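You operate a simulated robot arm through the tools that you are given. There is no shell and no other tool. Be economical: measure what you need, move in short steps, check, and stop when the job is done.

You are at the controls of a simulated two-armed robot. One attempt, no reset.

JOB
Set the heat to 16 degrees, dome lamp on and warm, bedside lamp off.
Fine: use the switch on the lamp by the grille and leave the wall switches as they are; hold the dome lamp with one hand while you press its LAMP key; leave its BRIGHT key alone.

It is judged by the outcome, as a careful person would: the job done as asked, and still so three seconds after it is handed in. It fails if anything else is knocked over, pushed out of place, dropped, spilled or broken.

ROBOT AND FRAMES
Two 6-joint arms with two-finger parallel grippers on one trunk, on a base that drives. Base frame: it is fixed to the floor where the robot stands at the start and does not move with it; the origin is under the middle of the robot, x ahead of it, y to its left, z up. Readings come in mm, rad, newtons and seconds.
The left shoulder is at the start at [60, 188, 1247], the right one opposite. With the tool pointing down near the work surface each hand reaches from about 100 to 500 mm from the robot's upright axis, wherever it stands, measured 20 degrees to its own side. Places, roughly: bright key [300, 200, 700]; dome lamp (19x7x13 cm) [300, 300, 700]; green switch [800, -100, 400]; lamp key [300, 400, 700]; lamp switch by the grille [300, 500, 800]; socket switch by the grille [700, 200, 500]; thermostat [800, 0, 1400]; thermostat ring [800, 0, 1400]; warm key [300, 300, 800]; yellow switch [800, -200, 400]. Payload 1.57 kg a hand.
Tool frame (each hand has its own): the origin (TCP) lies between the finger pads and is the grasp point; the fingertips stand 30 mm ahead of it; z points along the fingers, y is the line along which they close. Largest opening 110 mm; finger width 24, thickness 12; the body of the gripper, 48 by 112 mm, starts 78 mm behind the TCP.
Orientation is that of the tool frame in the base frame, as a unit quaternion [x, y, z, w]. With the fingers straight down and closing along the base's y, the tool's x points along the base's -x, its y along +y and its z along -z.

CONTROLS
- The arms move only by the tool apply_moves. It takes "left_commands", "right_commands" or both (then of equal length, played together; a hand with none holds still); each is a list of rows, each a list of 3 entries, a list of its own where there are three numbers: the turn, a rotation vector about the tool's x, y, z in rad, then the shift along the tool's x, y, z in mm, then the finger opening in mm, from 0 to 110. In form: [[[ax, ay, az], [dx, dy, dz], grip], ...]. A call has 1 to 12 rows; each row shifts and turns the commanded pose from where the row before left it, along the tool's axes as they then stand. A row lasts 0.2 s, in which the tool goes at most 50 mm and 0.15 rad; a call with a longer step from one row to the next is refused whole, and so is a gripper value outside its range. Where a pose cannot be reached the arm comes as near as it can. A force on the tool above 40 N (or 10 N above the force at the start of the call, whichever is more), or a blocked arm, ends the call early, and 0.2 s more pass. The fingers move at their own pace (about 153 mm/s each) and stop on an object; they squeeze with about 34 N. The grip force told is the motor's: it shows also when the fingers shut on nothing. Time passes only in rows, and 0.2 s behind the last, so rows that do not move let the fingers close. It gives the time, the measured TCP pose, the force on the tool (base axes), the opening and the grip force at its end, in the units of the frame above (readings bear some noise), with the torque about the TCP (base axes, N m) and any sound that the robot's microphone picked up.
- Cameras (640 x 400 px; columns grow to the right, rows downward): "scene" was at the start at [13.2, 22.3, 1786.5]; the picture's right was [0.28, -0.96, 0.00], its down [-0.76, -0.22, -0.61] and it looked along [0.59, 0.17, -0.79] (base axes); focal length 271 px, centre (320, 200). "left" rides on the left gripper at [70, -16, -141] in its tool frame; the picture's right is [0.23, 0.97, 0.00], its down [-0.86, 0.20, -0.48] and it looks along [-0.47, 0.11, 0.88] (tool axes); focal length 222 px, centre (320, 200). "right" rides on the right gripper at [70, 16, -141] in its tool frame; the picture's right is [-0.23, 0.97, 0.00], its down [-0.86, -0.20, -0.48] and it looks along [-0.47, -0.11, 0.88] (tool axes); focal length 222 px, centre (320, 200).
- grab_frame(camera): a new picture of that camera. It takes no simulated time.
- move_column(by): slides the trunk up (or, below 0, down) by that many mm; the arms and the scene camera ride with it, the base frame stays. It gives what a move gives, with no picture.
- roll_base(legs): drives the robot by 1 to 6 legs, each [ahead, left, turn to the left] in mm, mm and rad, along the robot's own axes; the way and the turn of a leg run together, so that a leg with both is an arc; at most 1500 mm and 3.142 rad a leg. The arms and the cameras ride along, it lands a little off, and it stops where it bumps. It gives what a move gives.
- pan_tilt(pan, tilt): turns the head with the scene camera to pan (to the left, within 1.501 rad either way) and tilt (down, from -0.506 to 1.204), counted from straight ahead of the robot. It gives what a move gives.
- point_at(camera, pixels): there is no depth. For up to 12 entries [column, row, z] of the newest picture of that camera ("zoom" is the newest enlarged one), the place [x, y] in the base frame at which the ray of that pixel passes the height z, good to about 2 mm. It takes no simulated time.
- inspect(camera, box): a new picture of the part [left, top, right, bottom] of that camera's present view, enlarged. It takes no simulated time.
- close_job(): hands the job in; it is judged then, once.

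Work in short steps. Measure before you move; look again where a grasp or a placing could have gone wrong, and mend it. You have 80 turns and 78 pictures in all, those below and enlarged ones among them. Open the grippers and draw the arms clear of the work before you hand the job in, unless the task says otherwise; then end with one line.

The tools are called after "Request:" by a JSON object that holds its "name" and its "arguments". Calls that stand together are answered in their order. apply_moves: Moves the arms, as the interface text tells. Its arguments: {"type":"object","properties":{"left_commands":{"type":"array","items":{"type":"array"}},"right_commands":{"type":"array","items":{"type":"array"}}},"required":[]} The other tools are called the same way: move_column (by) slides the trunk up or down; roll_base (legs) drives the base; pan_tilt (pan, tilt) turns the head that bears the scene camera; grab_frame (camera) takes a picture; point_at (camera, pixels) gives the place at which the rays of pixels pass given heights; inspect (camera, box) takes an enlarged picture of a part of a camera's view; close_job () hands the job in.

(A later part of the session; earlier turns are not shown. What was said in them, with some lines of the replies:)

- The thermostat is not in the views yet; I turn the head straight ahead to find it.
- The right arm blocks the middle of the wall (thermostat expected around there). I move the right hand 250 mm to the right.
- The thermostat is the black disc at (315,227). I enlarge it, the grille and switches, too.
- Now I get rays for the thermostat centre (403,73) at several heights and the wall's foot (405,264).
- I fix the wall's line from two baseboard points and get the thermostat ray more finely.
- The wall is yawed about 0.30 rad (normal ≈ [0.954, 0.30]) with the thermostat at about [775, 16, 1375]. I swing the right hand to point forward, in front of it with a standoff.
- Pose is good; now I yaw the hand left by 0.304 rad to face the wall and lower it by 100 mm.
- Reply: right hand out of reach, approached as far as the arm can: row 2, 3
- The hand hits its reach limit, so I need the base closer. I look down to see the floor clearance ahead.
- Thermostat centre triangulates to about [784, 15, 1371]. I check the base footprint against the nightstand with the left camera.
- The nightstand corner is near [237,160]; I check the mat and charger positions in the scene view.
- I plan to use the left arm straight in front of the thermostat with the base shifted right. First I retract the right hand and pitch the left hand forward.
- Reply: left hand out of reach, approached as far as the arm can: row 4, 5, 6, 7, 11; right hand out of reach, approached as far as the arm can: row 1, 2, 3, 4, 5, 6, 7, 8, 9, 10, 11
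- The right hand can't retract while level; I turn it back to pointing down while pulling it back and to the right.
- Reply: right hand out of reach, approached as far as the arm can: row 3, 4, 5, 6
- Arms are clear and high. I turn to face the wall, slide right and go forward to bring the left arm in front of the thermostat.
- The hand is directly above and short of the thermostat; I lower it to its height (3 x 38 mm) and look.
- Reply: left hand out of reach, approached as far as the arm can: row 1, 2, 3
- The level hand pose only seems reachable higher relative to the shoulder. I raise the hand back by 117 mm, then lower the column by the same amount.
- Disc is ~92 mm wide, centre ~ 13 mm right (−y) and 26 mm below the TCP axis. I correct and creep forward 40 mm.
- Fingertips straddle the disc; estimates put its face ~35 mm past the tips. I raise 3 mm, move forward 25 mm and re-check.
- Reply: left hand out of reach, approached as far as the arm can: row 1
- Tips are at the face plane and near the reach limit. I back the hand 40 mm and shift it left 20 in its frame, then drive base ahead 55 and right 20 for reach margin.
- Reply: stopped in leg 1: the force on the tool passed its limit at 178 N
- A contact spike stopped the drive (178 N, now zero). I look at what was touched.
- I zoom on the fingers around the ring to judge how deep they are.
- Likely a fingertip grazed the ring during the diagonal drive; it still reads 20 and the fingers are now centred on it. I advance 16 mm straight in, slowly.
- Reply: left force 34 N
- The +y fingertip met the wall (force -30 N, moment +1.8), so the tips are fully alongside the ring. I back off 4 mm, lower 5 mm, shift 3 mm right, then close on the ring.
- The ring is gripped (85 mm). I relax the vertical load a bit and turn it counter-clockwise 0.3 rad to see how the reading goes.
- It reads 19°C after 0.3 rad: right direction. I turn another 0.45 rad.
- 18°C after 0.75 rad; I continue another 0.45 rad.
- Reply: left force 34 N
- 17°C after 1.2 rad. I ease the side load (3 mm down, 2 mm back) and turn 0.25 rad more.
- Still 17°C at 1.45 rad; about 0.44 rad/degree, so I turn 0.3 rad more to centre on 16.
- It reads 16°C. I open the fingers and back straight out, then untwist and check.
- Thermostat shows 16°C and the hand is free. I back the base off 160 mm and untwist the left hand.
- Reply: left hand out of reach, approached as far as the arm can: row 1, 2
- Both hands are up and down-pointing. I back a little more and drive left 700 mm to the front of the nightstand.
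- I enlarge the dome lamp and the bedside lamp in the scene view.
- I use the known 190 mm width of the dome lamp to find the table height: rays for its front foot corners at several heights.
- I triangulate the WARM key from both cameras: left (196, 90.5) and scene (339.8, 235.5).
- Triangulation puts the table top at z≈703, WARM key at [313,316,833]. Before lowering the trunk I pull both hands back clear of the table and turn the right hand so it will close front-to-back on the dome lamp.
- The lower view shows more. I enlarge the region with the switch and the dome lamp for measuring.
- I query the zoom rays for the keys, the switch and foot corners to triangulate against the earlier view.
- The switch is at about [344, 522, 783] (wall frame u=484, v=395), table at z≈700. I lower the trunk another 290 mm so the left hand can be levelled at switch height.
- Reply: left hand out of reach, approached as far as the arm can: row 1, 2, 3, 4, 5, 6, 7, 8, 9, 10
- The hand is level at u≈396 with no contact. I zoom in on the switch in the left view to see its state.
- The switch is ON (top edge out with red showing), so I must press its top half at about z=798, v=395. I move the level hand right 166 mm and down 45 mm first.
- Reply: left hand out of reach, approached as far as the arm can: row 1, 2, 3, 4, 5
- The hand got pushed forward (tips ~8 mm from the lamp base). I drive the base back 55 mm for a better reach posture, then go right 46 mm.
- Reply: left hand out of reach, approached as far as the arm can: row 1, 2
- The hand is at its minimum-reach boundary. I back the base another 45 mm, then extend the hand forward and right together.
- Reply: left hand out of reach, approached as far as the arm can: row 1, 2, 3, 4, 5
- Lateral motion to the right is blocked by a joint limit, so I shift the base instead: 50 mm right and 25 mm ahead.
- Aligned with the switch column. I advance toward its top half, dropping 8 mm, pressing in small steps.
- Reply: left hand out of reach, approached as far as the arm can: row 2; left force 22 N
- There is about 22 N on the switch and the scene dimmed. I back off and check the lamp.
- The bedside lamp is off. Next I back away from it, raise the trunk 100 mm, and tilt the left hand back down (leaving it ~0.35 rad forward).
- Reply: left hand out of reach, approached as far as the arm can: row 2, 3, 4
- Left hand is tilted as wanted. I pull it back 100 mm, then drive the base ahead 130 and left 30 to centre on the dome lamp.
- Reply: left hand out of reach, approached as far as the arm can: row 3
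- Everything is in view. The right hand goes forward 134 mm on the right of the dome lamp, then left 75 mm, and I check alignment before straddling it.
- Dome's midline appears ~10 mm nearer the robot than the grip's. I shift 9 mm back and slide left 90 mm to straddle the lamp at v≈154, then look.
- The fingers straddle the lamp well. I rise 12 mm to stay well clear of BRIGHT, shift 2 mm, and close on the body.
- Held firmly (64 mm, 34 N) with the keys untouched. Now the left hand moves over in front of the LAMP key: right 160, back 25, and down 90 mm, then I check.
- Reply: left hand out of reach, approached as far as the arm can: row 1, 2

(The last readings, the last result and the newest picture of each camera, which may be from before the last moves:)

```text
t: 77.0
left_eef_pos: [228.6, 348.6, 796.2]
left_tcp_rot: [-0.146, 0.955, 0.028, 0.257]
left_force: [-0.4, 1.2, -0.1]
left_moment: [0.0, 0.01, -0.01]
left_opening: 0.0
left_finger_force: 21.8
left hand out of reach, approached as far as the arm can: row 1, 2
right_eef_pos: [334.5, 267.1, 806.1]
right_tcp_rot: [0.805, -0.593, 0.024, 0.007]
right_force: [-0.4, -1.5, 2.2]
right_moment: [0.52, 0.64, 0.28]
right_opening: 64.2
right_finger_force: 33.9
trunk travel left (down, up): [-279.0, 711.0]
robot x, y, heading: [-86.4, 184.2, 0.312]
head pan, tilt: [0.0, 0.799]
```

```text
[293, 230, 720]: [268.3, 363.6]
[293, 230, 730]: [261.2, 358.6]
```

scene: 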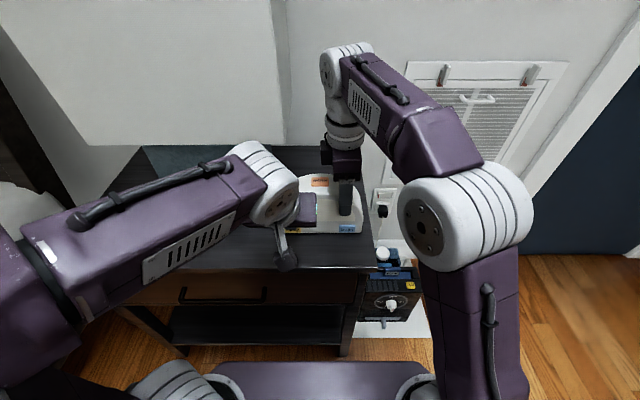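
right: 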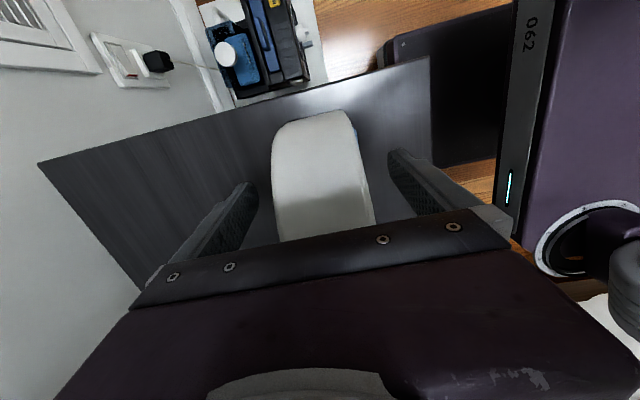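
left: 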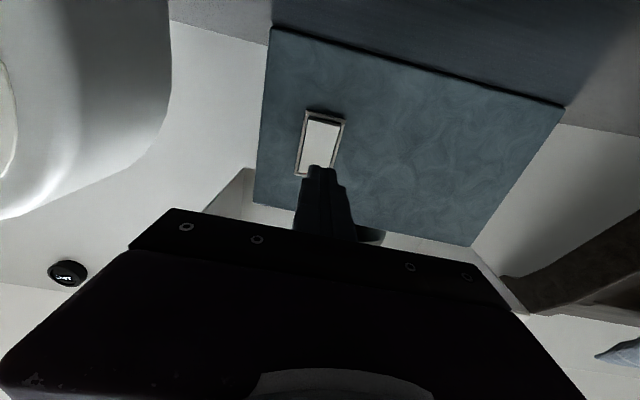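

LAMP key re-measured at about [267, 363, 722] (u≈362, v=266); the left TCP is at v=264, u=322. I descend 46 mm and view with the left camera.

Request:
{"name": "apply_moves", "arguments": {"left_commands": [[[0, 0, 0], [15, 1, 18], 0], [[0, 0, 0], [12, 1, 20], 0]]}}

Request:
{"name": "grab_frame", "arguments": {"camera": "left"}}

```text
t: 77.6
left_eef_pos: [224.9, 347.2, 748.7]
left_tcp_rot: [-0.147, 0.955, 0.027, 0.256]
left_force: [0.7, -0.2, 0.8]
left_moment: [0.01, -0.01, 0.01]
left_opening: 0.3
left_finger_force: 21.1
right_eef_pos: [334.5, 267.9, 806.3]
right_tcp_rot: [0.805, -0.593, 0.023, 0.007]
right_force: [-0.6, -1.2, 2.9]
right_moment: [0.31, 0.54, 0.32]
right_opening: 64.2
right_finger_force: 34.1
trunk travel left (down, up): [-279.0, 711.0]
robot x, y, heading: [-90.6, 183.1, 0.316]
head pan, tilt: [0.0, 0.799]
```

```text
13 pictures are left
```

left: 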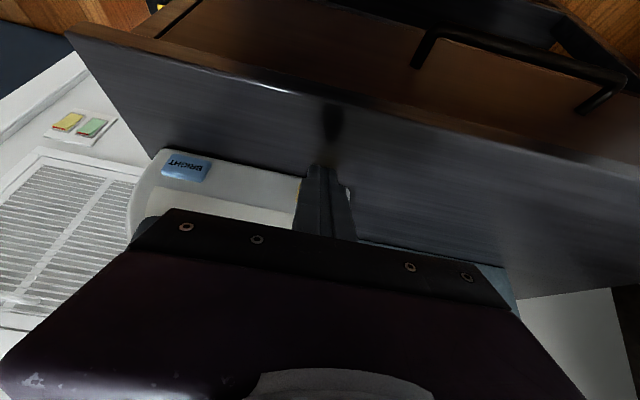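

The finger covers the LAMP key (yellow edges at (300,190) and (348,190)). I push forward in small steps.

Request:
{"name": "apply_moves", "arguments": {"left_commands": [[[0, 0, 0], [-6.9, 0, 4], 0], [[0, 0, 0], [-4.3, 0, 2.5], 0], [[0, 0, 0], [-2.6, 0, 1.5], 0], [[0, 0, 0], [-2.6, 0, 1.5], 0], [[0, 0, 0], [0, 0, 0], 0]]}}

Request:
{"name": "grab_frame", "arguments": {"camera": "left"}}

```text
t: 78.8
left_eef_pos: [243.1, 352.8, 748.8]
left_tcp_rot: [-0.147, 0.955, 0.028, 0.258]
left_force: [-2.2, 0.3, -0.3]
left_moment: [0.02, 0.04, 0.01]
left_opening: 0.0
left_finger_force: 20.9
right_eef_pos: [333.5, 267.6, 806.8]
right_tcp_rot: [0.805, -0.592, 0.023, 0.006]
right_force: [-0.4, -2.0, 3.7]
right_moment: [-0.15, 0.4, 0.18]
right_opening: 64.0
right_finger_force: 34.5
trunk travel left (down, up): [-279.0, 711.0]
robot x, y, heading: [-91.5, 186.1, 0.31]
head pan, tilt: [0.0, 0.799]
heard: click
```

```text
12 pictures are left
```

left: 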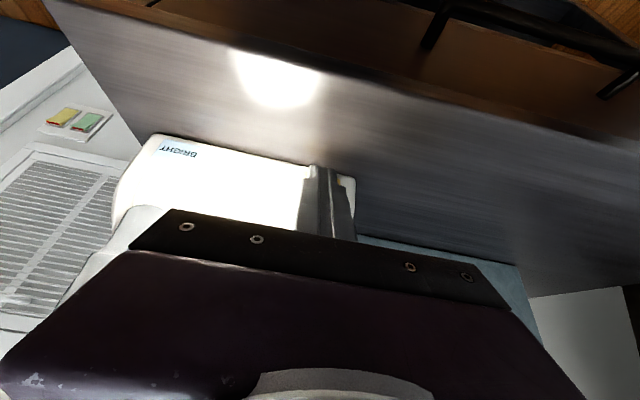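

Click heard and the lamp is lit (white). I back the left finger off, open the right hand and slide it out to the right.

Request:
{"name": "apply_moves", "arguments": {"left_commands": [[[0, 0, 0], [6.9, 0, -4], 0], [[0, 0, 0], [17, 0, -10], 0], [[0, 0, 0], [8, 0, -5], 0], [[0, 0, 0], [-15, 0, -26], 0], [[0, 0, 0], [-15, 0, -26], 0], [[0, 0, 0], [-15, 0, -26], 0], [[0, 0, 0], [-15, 0, -26], 0], [[0, 0, 0], [-15, 0, -26], 0]], "right_commands": [[[0, 0, 0], [0, 0, 0], 60], [[0, 0, 0], [0, 0, 0], 110], [[0, 0, 0], [0, 0, 0], 110], [[0, 0, 0], [20, 0, 0], 110], [[0, 0, 0], [40, 0, 0], 110], [[0, 0, 0], [40, 0, 0], 110], [[0, 0, 0], [40, 0, 0], 110], [[0, 0, 0], [40, 0, 0], 110]]}}

Request:
{"name": "grab_frame", "arguments": {"camera": "scene"}}

```text
t: 80.6
left_eef_pos: [213.0, 342.6, 899.5]
left_tcp_rot: [-0.146, 0.955, 0.028, 0.256]
left_force: [0.5, 0.3, -0.3]
left_moment: [-0.01, 0.04, -0.02]
left_opening: 0.1
left_finger_force: 21.5
left hand out of reach, approached as far as the arm can: row 5
right_eef_pos: [386.7, 95.0, 813.0]
right_tcp_rot: [0.805, -0.592, 0.023, 0.007]
right_force: [0.3, -0.9, -0.7]
right_moment: [0.03, 0.01, -0.02]
right_opening: 109.8
right_finger_force: 0.1
trunk travel left (down, up): [-279.0, 711.0]
robot x, y, heading: [-88.6, 183.7, 0.313]
head pan, tilt: [0.0, 0.799]
```

```text
11 pictures are left
```

scene: 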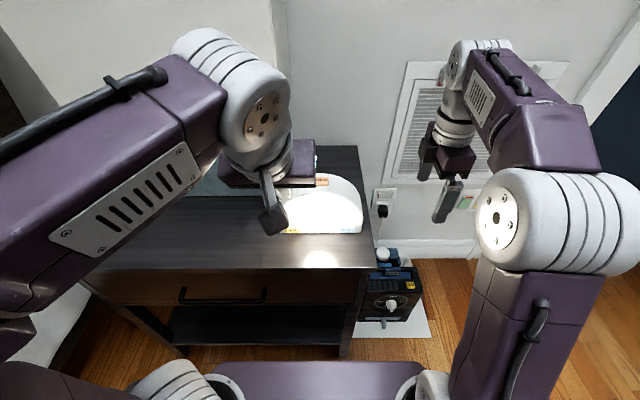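

Lamp lit and in place. I re-measure WARM at pixel (320,182) and bring the left fingertip above it.

Request:
{"name": "point_at", "arguments": {"camera": "scene", "pixels": [[319.9, 181.8, 832], [319.9, 181.8, 840]]}}

Request:
{"name": "apply_moves", "arguments": {"left_commands": [[[0, 0, 0], [-18, -19, 14], 0], [[0, 0, 0], [-22, -19, 12.6], 0], [[0, 0, 0], [-22, -18, 12.6], 0]]}}

Request:
{"name": "grab_frame", "arguments": {"camera": "left"}}

```text
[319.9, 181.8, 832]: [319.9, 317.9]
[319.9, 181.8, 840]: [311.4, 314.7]
```

```text
t: 81.4
left_eef_pos: [300.3, 310.0, 896.3]
left_tcp_rot: [-0.147, 0.955, 0.028, 0.256]
left_force: [0.4, -0.1, 0.7]
left_moment: [-0.04, 0.01, -0.01]
left_opening: 0.3
left_finger_force: 21.1
right_eef_pos: [387.6, 94.4, 812.6]
right_tcp_rot: [0.805, -0.593, 0.023, 0.007]
right_force: [0.5, -0.2, -0.2]
right_moment: [0.0, -0.03, 0.01]
right_opening: 110.1
right_finger_force: 0.1
trunk travel left (down, up): [-279.0, 711.0]
robot x, y, heading: [-89.5, 184.0, 0.311]
head pan, tilt: [0.0, 0.799]
```

```text
10 pictures are left
```

left: 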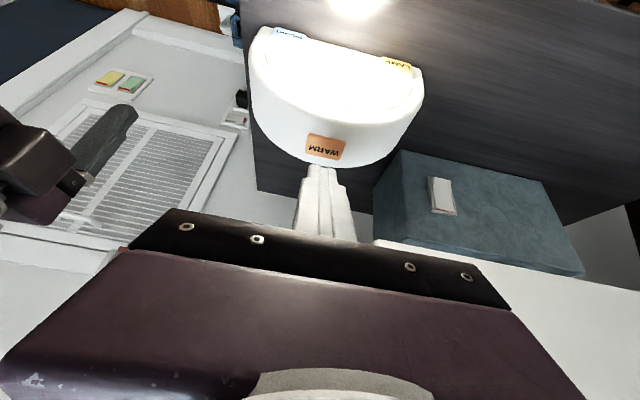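

Projection agrees with WARM directly below (gap ~26 mm). I shift forward 4 mm and press down in small steps.

Request:
{"name": "apply_moves", "arguments": {"left_commands": [[[0, 0, 0], [1.5, 1, 10.7], 0], [[0, 0, 0], [5, 0, 8.7], 0], [[0, 0, 0], [2, 0, 3.5], 0], [[0, 0, 0], [1.5, 0, 2.6], 0], [[0, 0, 0], [1.5, 0, 2.6], 0], [[0, 0, 0], [0, 0, 0], 0]]}}

Request:
{"name": "grab_frame", "arguments": {"camera": "left"}}

```text
t: 82.8
left_eef_pos: [302.8, 310.9, 866.9]
left_tcp_rot: [-0.147, 0.955, 0.028, 0.257]
left_force: [-0.6, 0.5, -1.3]
left_moment: [0.0, 0.01, -0.01]
left_opening: 0.0
left_finger_force: 21.3
right_eef_pos: [386.9, 94.2, 811.9]
right_tcp_rot: [0.805, -0.593, 0.023, 0.008]
right_force: [-1.2, 0.0, 0.1]
right_moment: [-0.02, 0.02, 0.01]
right_opening: 110.3
right_finger_force: 0.2
trunk travel left (down, up): [-279.0, 711.0]
robot x, y, heading: [-89.4, 184.2, 0.308]
head pan, tilt: [0.0, 0.799]
```

```text
9 pictures are left
```

left: 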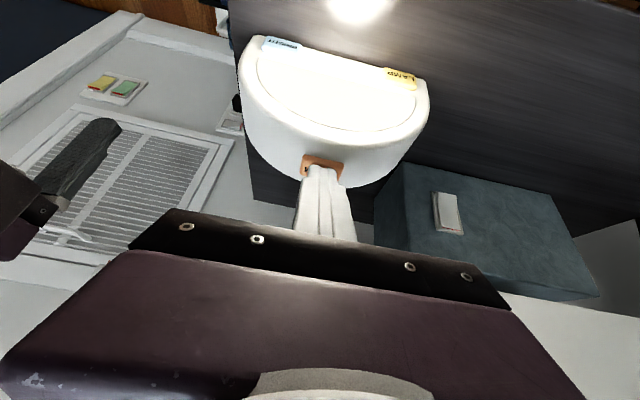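

The tip is just above/at WARM with no click yet. I press down further in 2 mm steps.

Request:
{"name": "apply_moves", "arguments": {"left_commands": [[[0, 0, 0], [1, 0, 1.75], 0], [[0, 0, 0], [1, 0, 1.75], 0], [[0, 0, 0], [1, 0, 1.75], 0], [[0, 0, 0], [0, 0, 0], 0]]}}

```text
t: 83.8
left_eef_pos: [303.5, 311.7, 862.1]
left_tcp_rot: [-0.147, 0.954, 0.027, 0.259]
left_force: [0.3, -0.1, 12.3]
left_moment: [0.03, -0.07, 0.02]
left_opening: 0.1
left_finger_force: 21.1
right_eef_pos: [384.3, 95.4, 812.6]
right_tcp_rot: [0.806, -0.592, 0.024, 0.006]
right_force: [-0.4, -0.2, 0.0]
right_moment: [-0.01, -0.02, 0.01]
right_opening: 110.1
right_finger_force: 0.0
trunk travel left (down, up): [-279.0, 711.0]
robot x, y, heading: [-85.7, 185.9, 0.312]
head pan, tilt: [0.0, 0.799]
heard: click
```

A click, with 12 N. I lift off and check the light colour.

Request:
{"name": "apply_moves", "arguments": {"left_commands": [[[0, 0, 0], [-5, 0, -8.7], 0], [[0, 0, 0], [-10, 0, -17.4], 0], [[0, 0, 0], [20, 10, -30], 0], [[0, 0, 0], [25, 20, -14], 0], [[0, 0, 0], [25, 20, -14], 0]]}}

Request:
{"name": "grab_frame", "arguments": {"camera": "left"}}

```text
t: 85.0
left_eef_pos: [200.8, 334.1, 905.6]
left_tcp_rot: [-0.147, 0.955, 0.027, 0.257]
left_force: [0.1, 0.2, -0.3]
left_moment: [-0.01, -0.01, 0.01]
left_opening: 0.0
left_finger_force: 21.0
right_eef_pos: [387.3, 94.8, 813.7]
right_tcp_rot: [0.806, -0.592, 0.024, 0.008]
right_force: [0.3, 0.4, -0.2]
right_moment: [-0.01, -0.02, -0.01]
right_opening: 109.9
right_finger_force: 0.1
trunk travel left (down, up): [-279.0, 711.0]
robot x, y, heading: [-87.8, 182.0, 0.311]
head pan, tilt: [0.0, 0.799]
```

```text
8 pictures are left
```

left: 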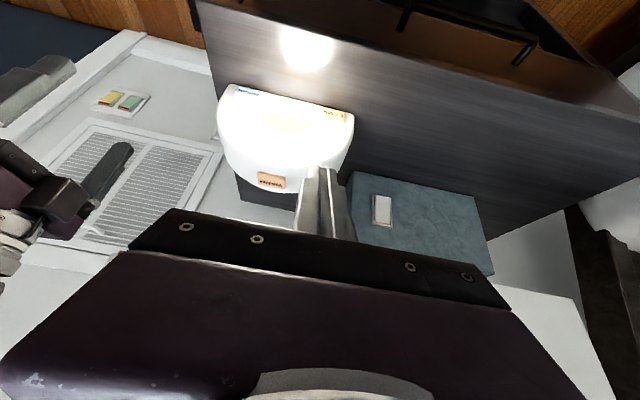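

I zoom in to judge the tint and whether the key stays latched.

Request:
{"name": "inspect", "arguments": {"camera": "left", "box": [200, 20, 380, 200]}}

```text
2.22 times, centred on (290, 110) of left
```

zoom: 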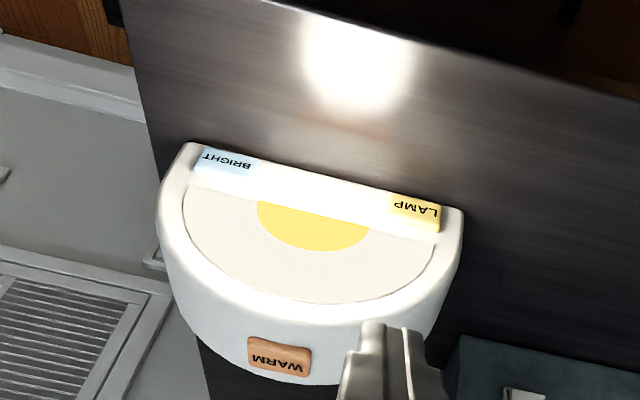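

A yellow disc now shows on the diffuser where it was plain white before. I retreat both hands and look again from the scene camera.

Request:
{"name": "apply_moves", "arguments": {"left_commands": [[[0, 0, 0], [0, 40, 0], 0], [[0, 0, 0], [0, 40, 0], 40], [[0, 0, 0], [0, 40, 0], 80], [[0, 0, 0], [0, 0, 0], 110]], "right_commands": [[[0, 0, 0], [40, 0, 0], 110], [[0, 0, 0], [0, 40, 0], 110], [[0, 0, 0], [0, 40, 0], 110], [[0, 0, 0], [0, 40, 0], 110]]}}

Request:
{"name": "grab_frame", "arguments": {"camera": "scene"}}

Request:
{"name": "inspect", "arguments": {"camera": "scene", "box": [240, 140, 410, 280]}}

```text
t: 86.0
left_eef_pos: [202.1, 446.6, 918.4]
left_tcp_rot: [-0.146, 0.955, 0.027, 0.256]
left_force: [-0.5, 0.1, -0.1]
left_moment: [0.0, 0.0, -0.01]
left_opening: 110.1
left_finger_force: 0.1
left hand out of reach, approached as far as the arm can: row 1, 2, 3
right_eef_pos: [283.4, 21.2, 813.4]
right_tcp_rot: [0.806, -0.592, 0.024, 0.006]
right_force: [-0.3, 0.4, -0.9]
right_moment: [-0.01, -0.03, -0.02]
right_opening: 110.0
right_finger_force: 0.1
trunk travel left (down, up): [-279.0, 711.0]
robot x, y, heading: [-88.9, 184.2, 0.314]
head pan, tilt: [0.0, 0.799]
```

```text
6 pictures are left
```

scene: 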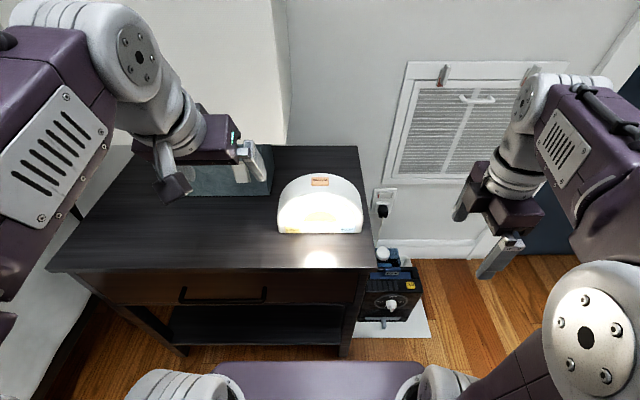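

```text
2.86 times, centred on (325, 210) of scene
```

zoom: 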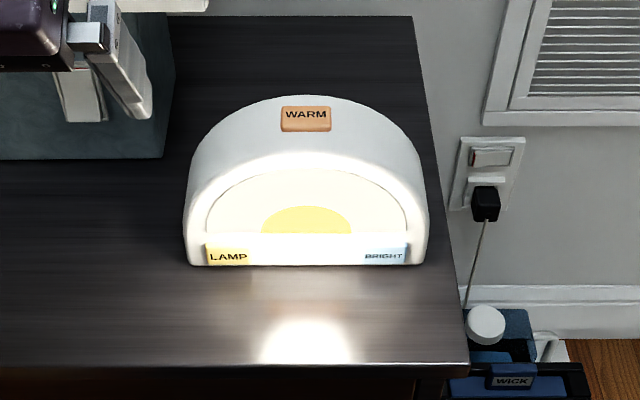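

The dome lamp is on with the warm disc showing, the bedside lamp is off. I back the base off to clear the hands and check the thermostat one last time.

Request:
{"name": "roll_base", "arguments": {"legs": [[-120, 0, 0]]}}

Request:
{"name": "pan_tilt", "arguments": {"pan": -0.45, "tilt": 0.0}}

Request:
{"name": "grab_frame", "arguments": {"camera": "scene"}}

```text
t: 87.2
left_eef_pos: [89.6, 406.9, 917.4]
left_tcp_rot: [-0.146, 0.955, 0.027, 0.256]
left_force: [-0.7, 0.0, -0.3]
left_moment: [0.04, 0.0, 0.02]
left_opening: 110.0
left_finger_force: 0.0
right_eef_pos: [169.1, -16.0, 814.3]
right_tcp_rot: [0.804, -0.594, 0.023, 0.007]
right_force: [-0.3, -0.2, 0.1]
right_moment: [-0.02, -0.03, 0.02]
right_opening: 110.1
right_finger_force: 0.1
trunk travel left (down, up): [-279.0, 711.0]
robot x, y, heading: [-203.7, 148.4, 0.313]
head pan, tilt: [0.0, 0.799]
```

```text
t: 88.3
left_eef_pos: [88.7, 409.0, 917.1]
left_tcp_rot: [-0.146, 0.955, 0.028, 0.255]
left_force: [-0.1, -0.3, 0.1]
left_moment: [0.0, 0.02, 0.01]
left_opening: 109.9
left_finger_force: 0.1
right_eef_pos: [169.4, -16.1, 813.9]
right_tcp_rot: [0.805, -0.593, 0.024, 0.007]
right_force: [-0.6, 0.2, -0.9]
right_moment: [0.02, 0.0, 0.0]
right_opening: 110.0
right_finger_force: 0.0
trunk travel left (down, up): [-279.0, 711.0]
robot x, y, heading: [-202.9, 148.4, 0.307]
head pan, tilt: [-0.45, 0.0]
```

```text
4 pictures are left
```

scene: 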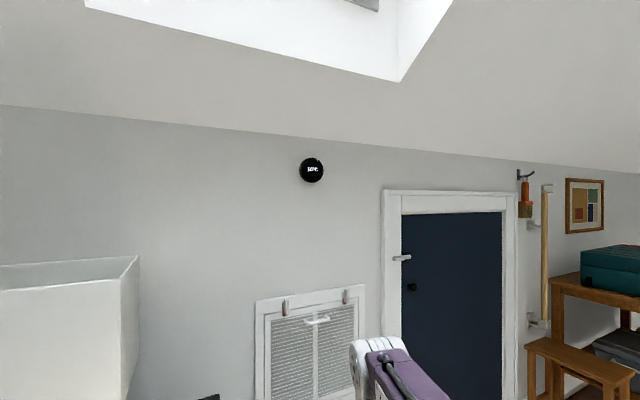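

The thermostat is at (311,170); I enlarge it to confirm the reading.

Request:
{"name": "inspect", "arguments": {"camera": "scene", "box": [291, 157, 331, 183]}}

```text
15.38 times, centred on (311, 170) of scene
```

zoom: 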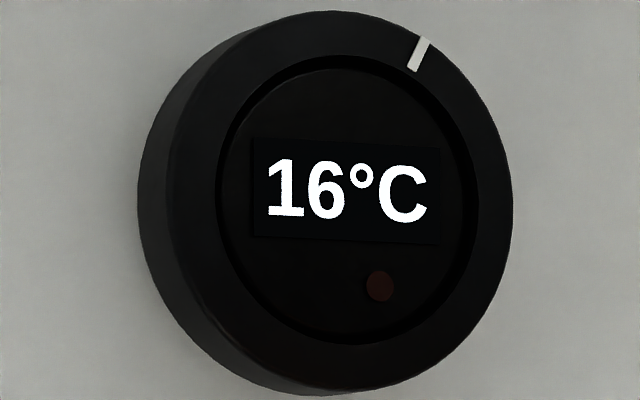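

It still reads 16°C, and both hands are open and clear, so I hand the job in.

Request:
{"name": "close_job", "arguments": {}}

```text
The job is handed in.
```

The heat is set to 16 °C, the dome lamp is on and set to warm, and the bedside lamp is off by its own switch; I didn't touch the wall switches or the BRIGHT key.
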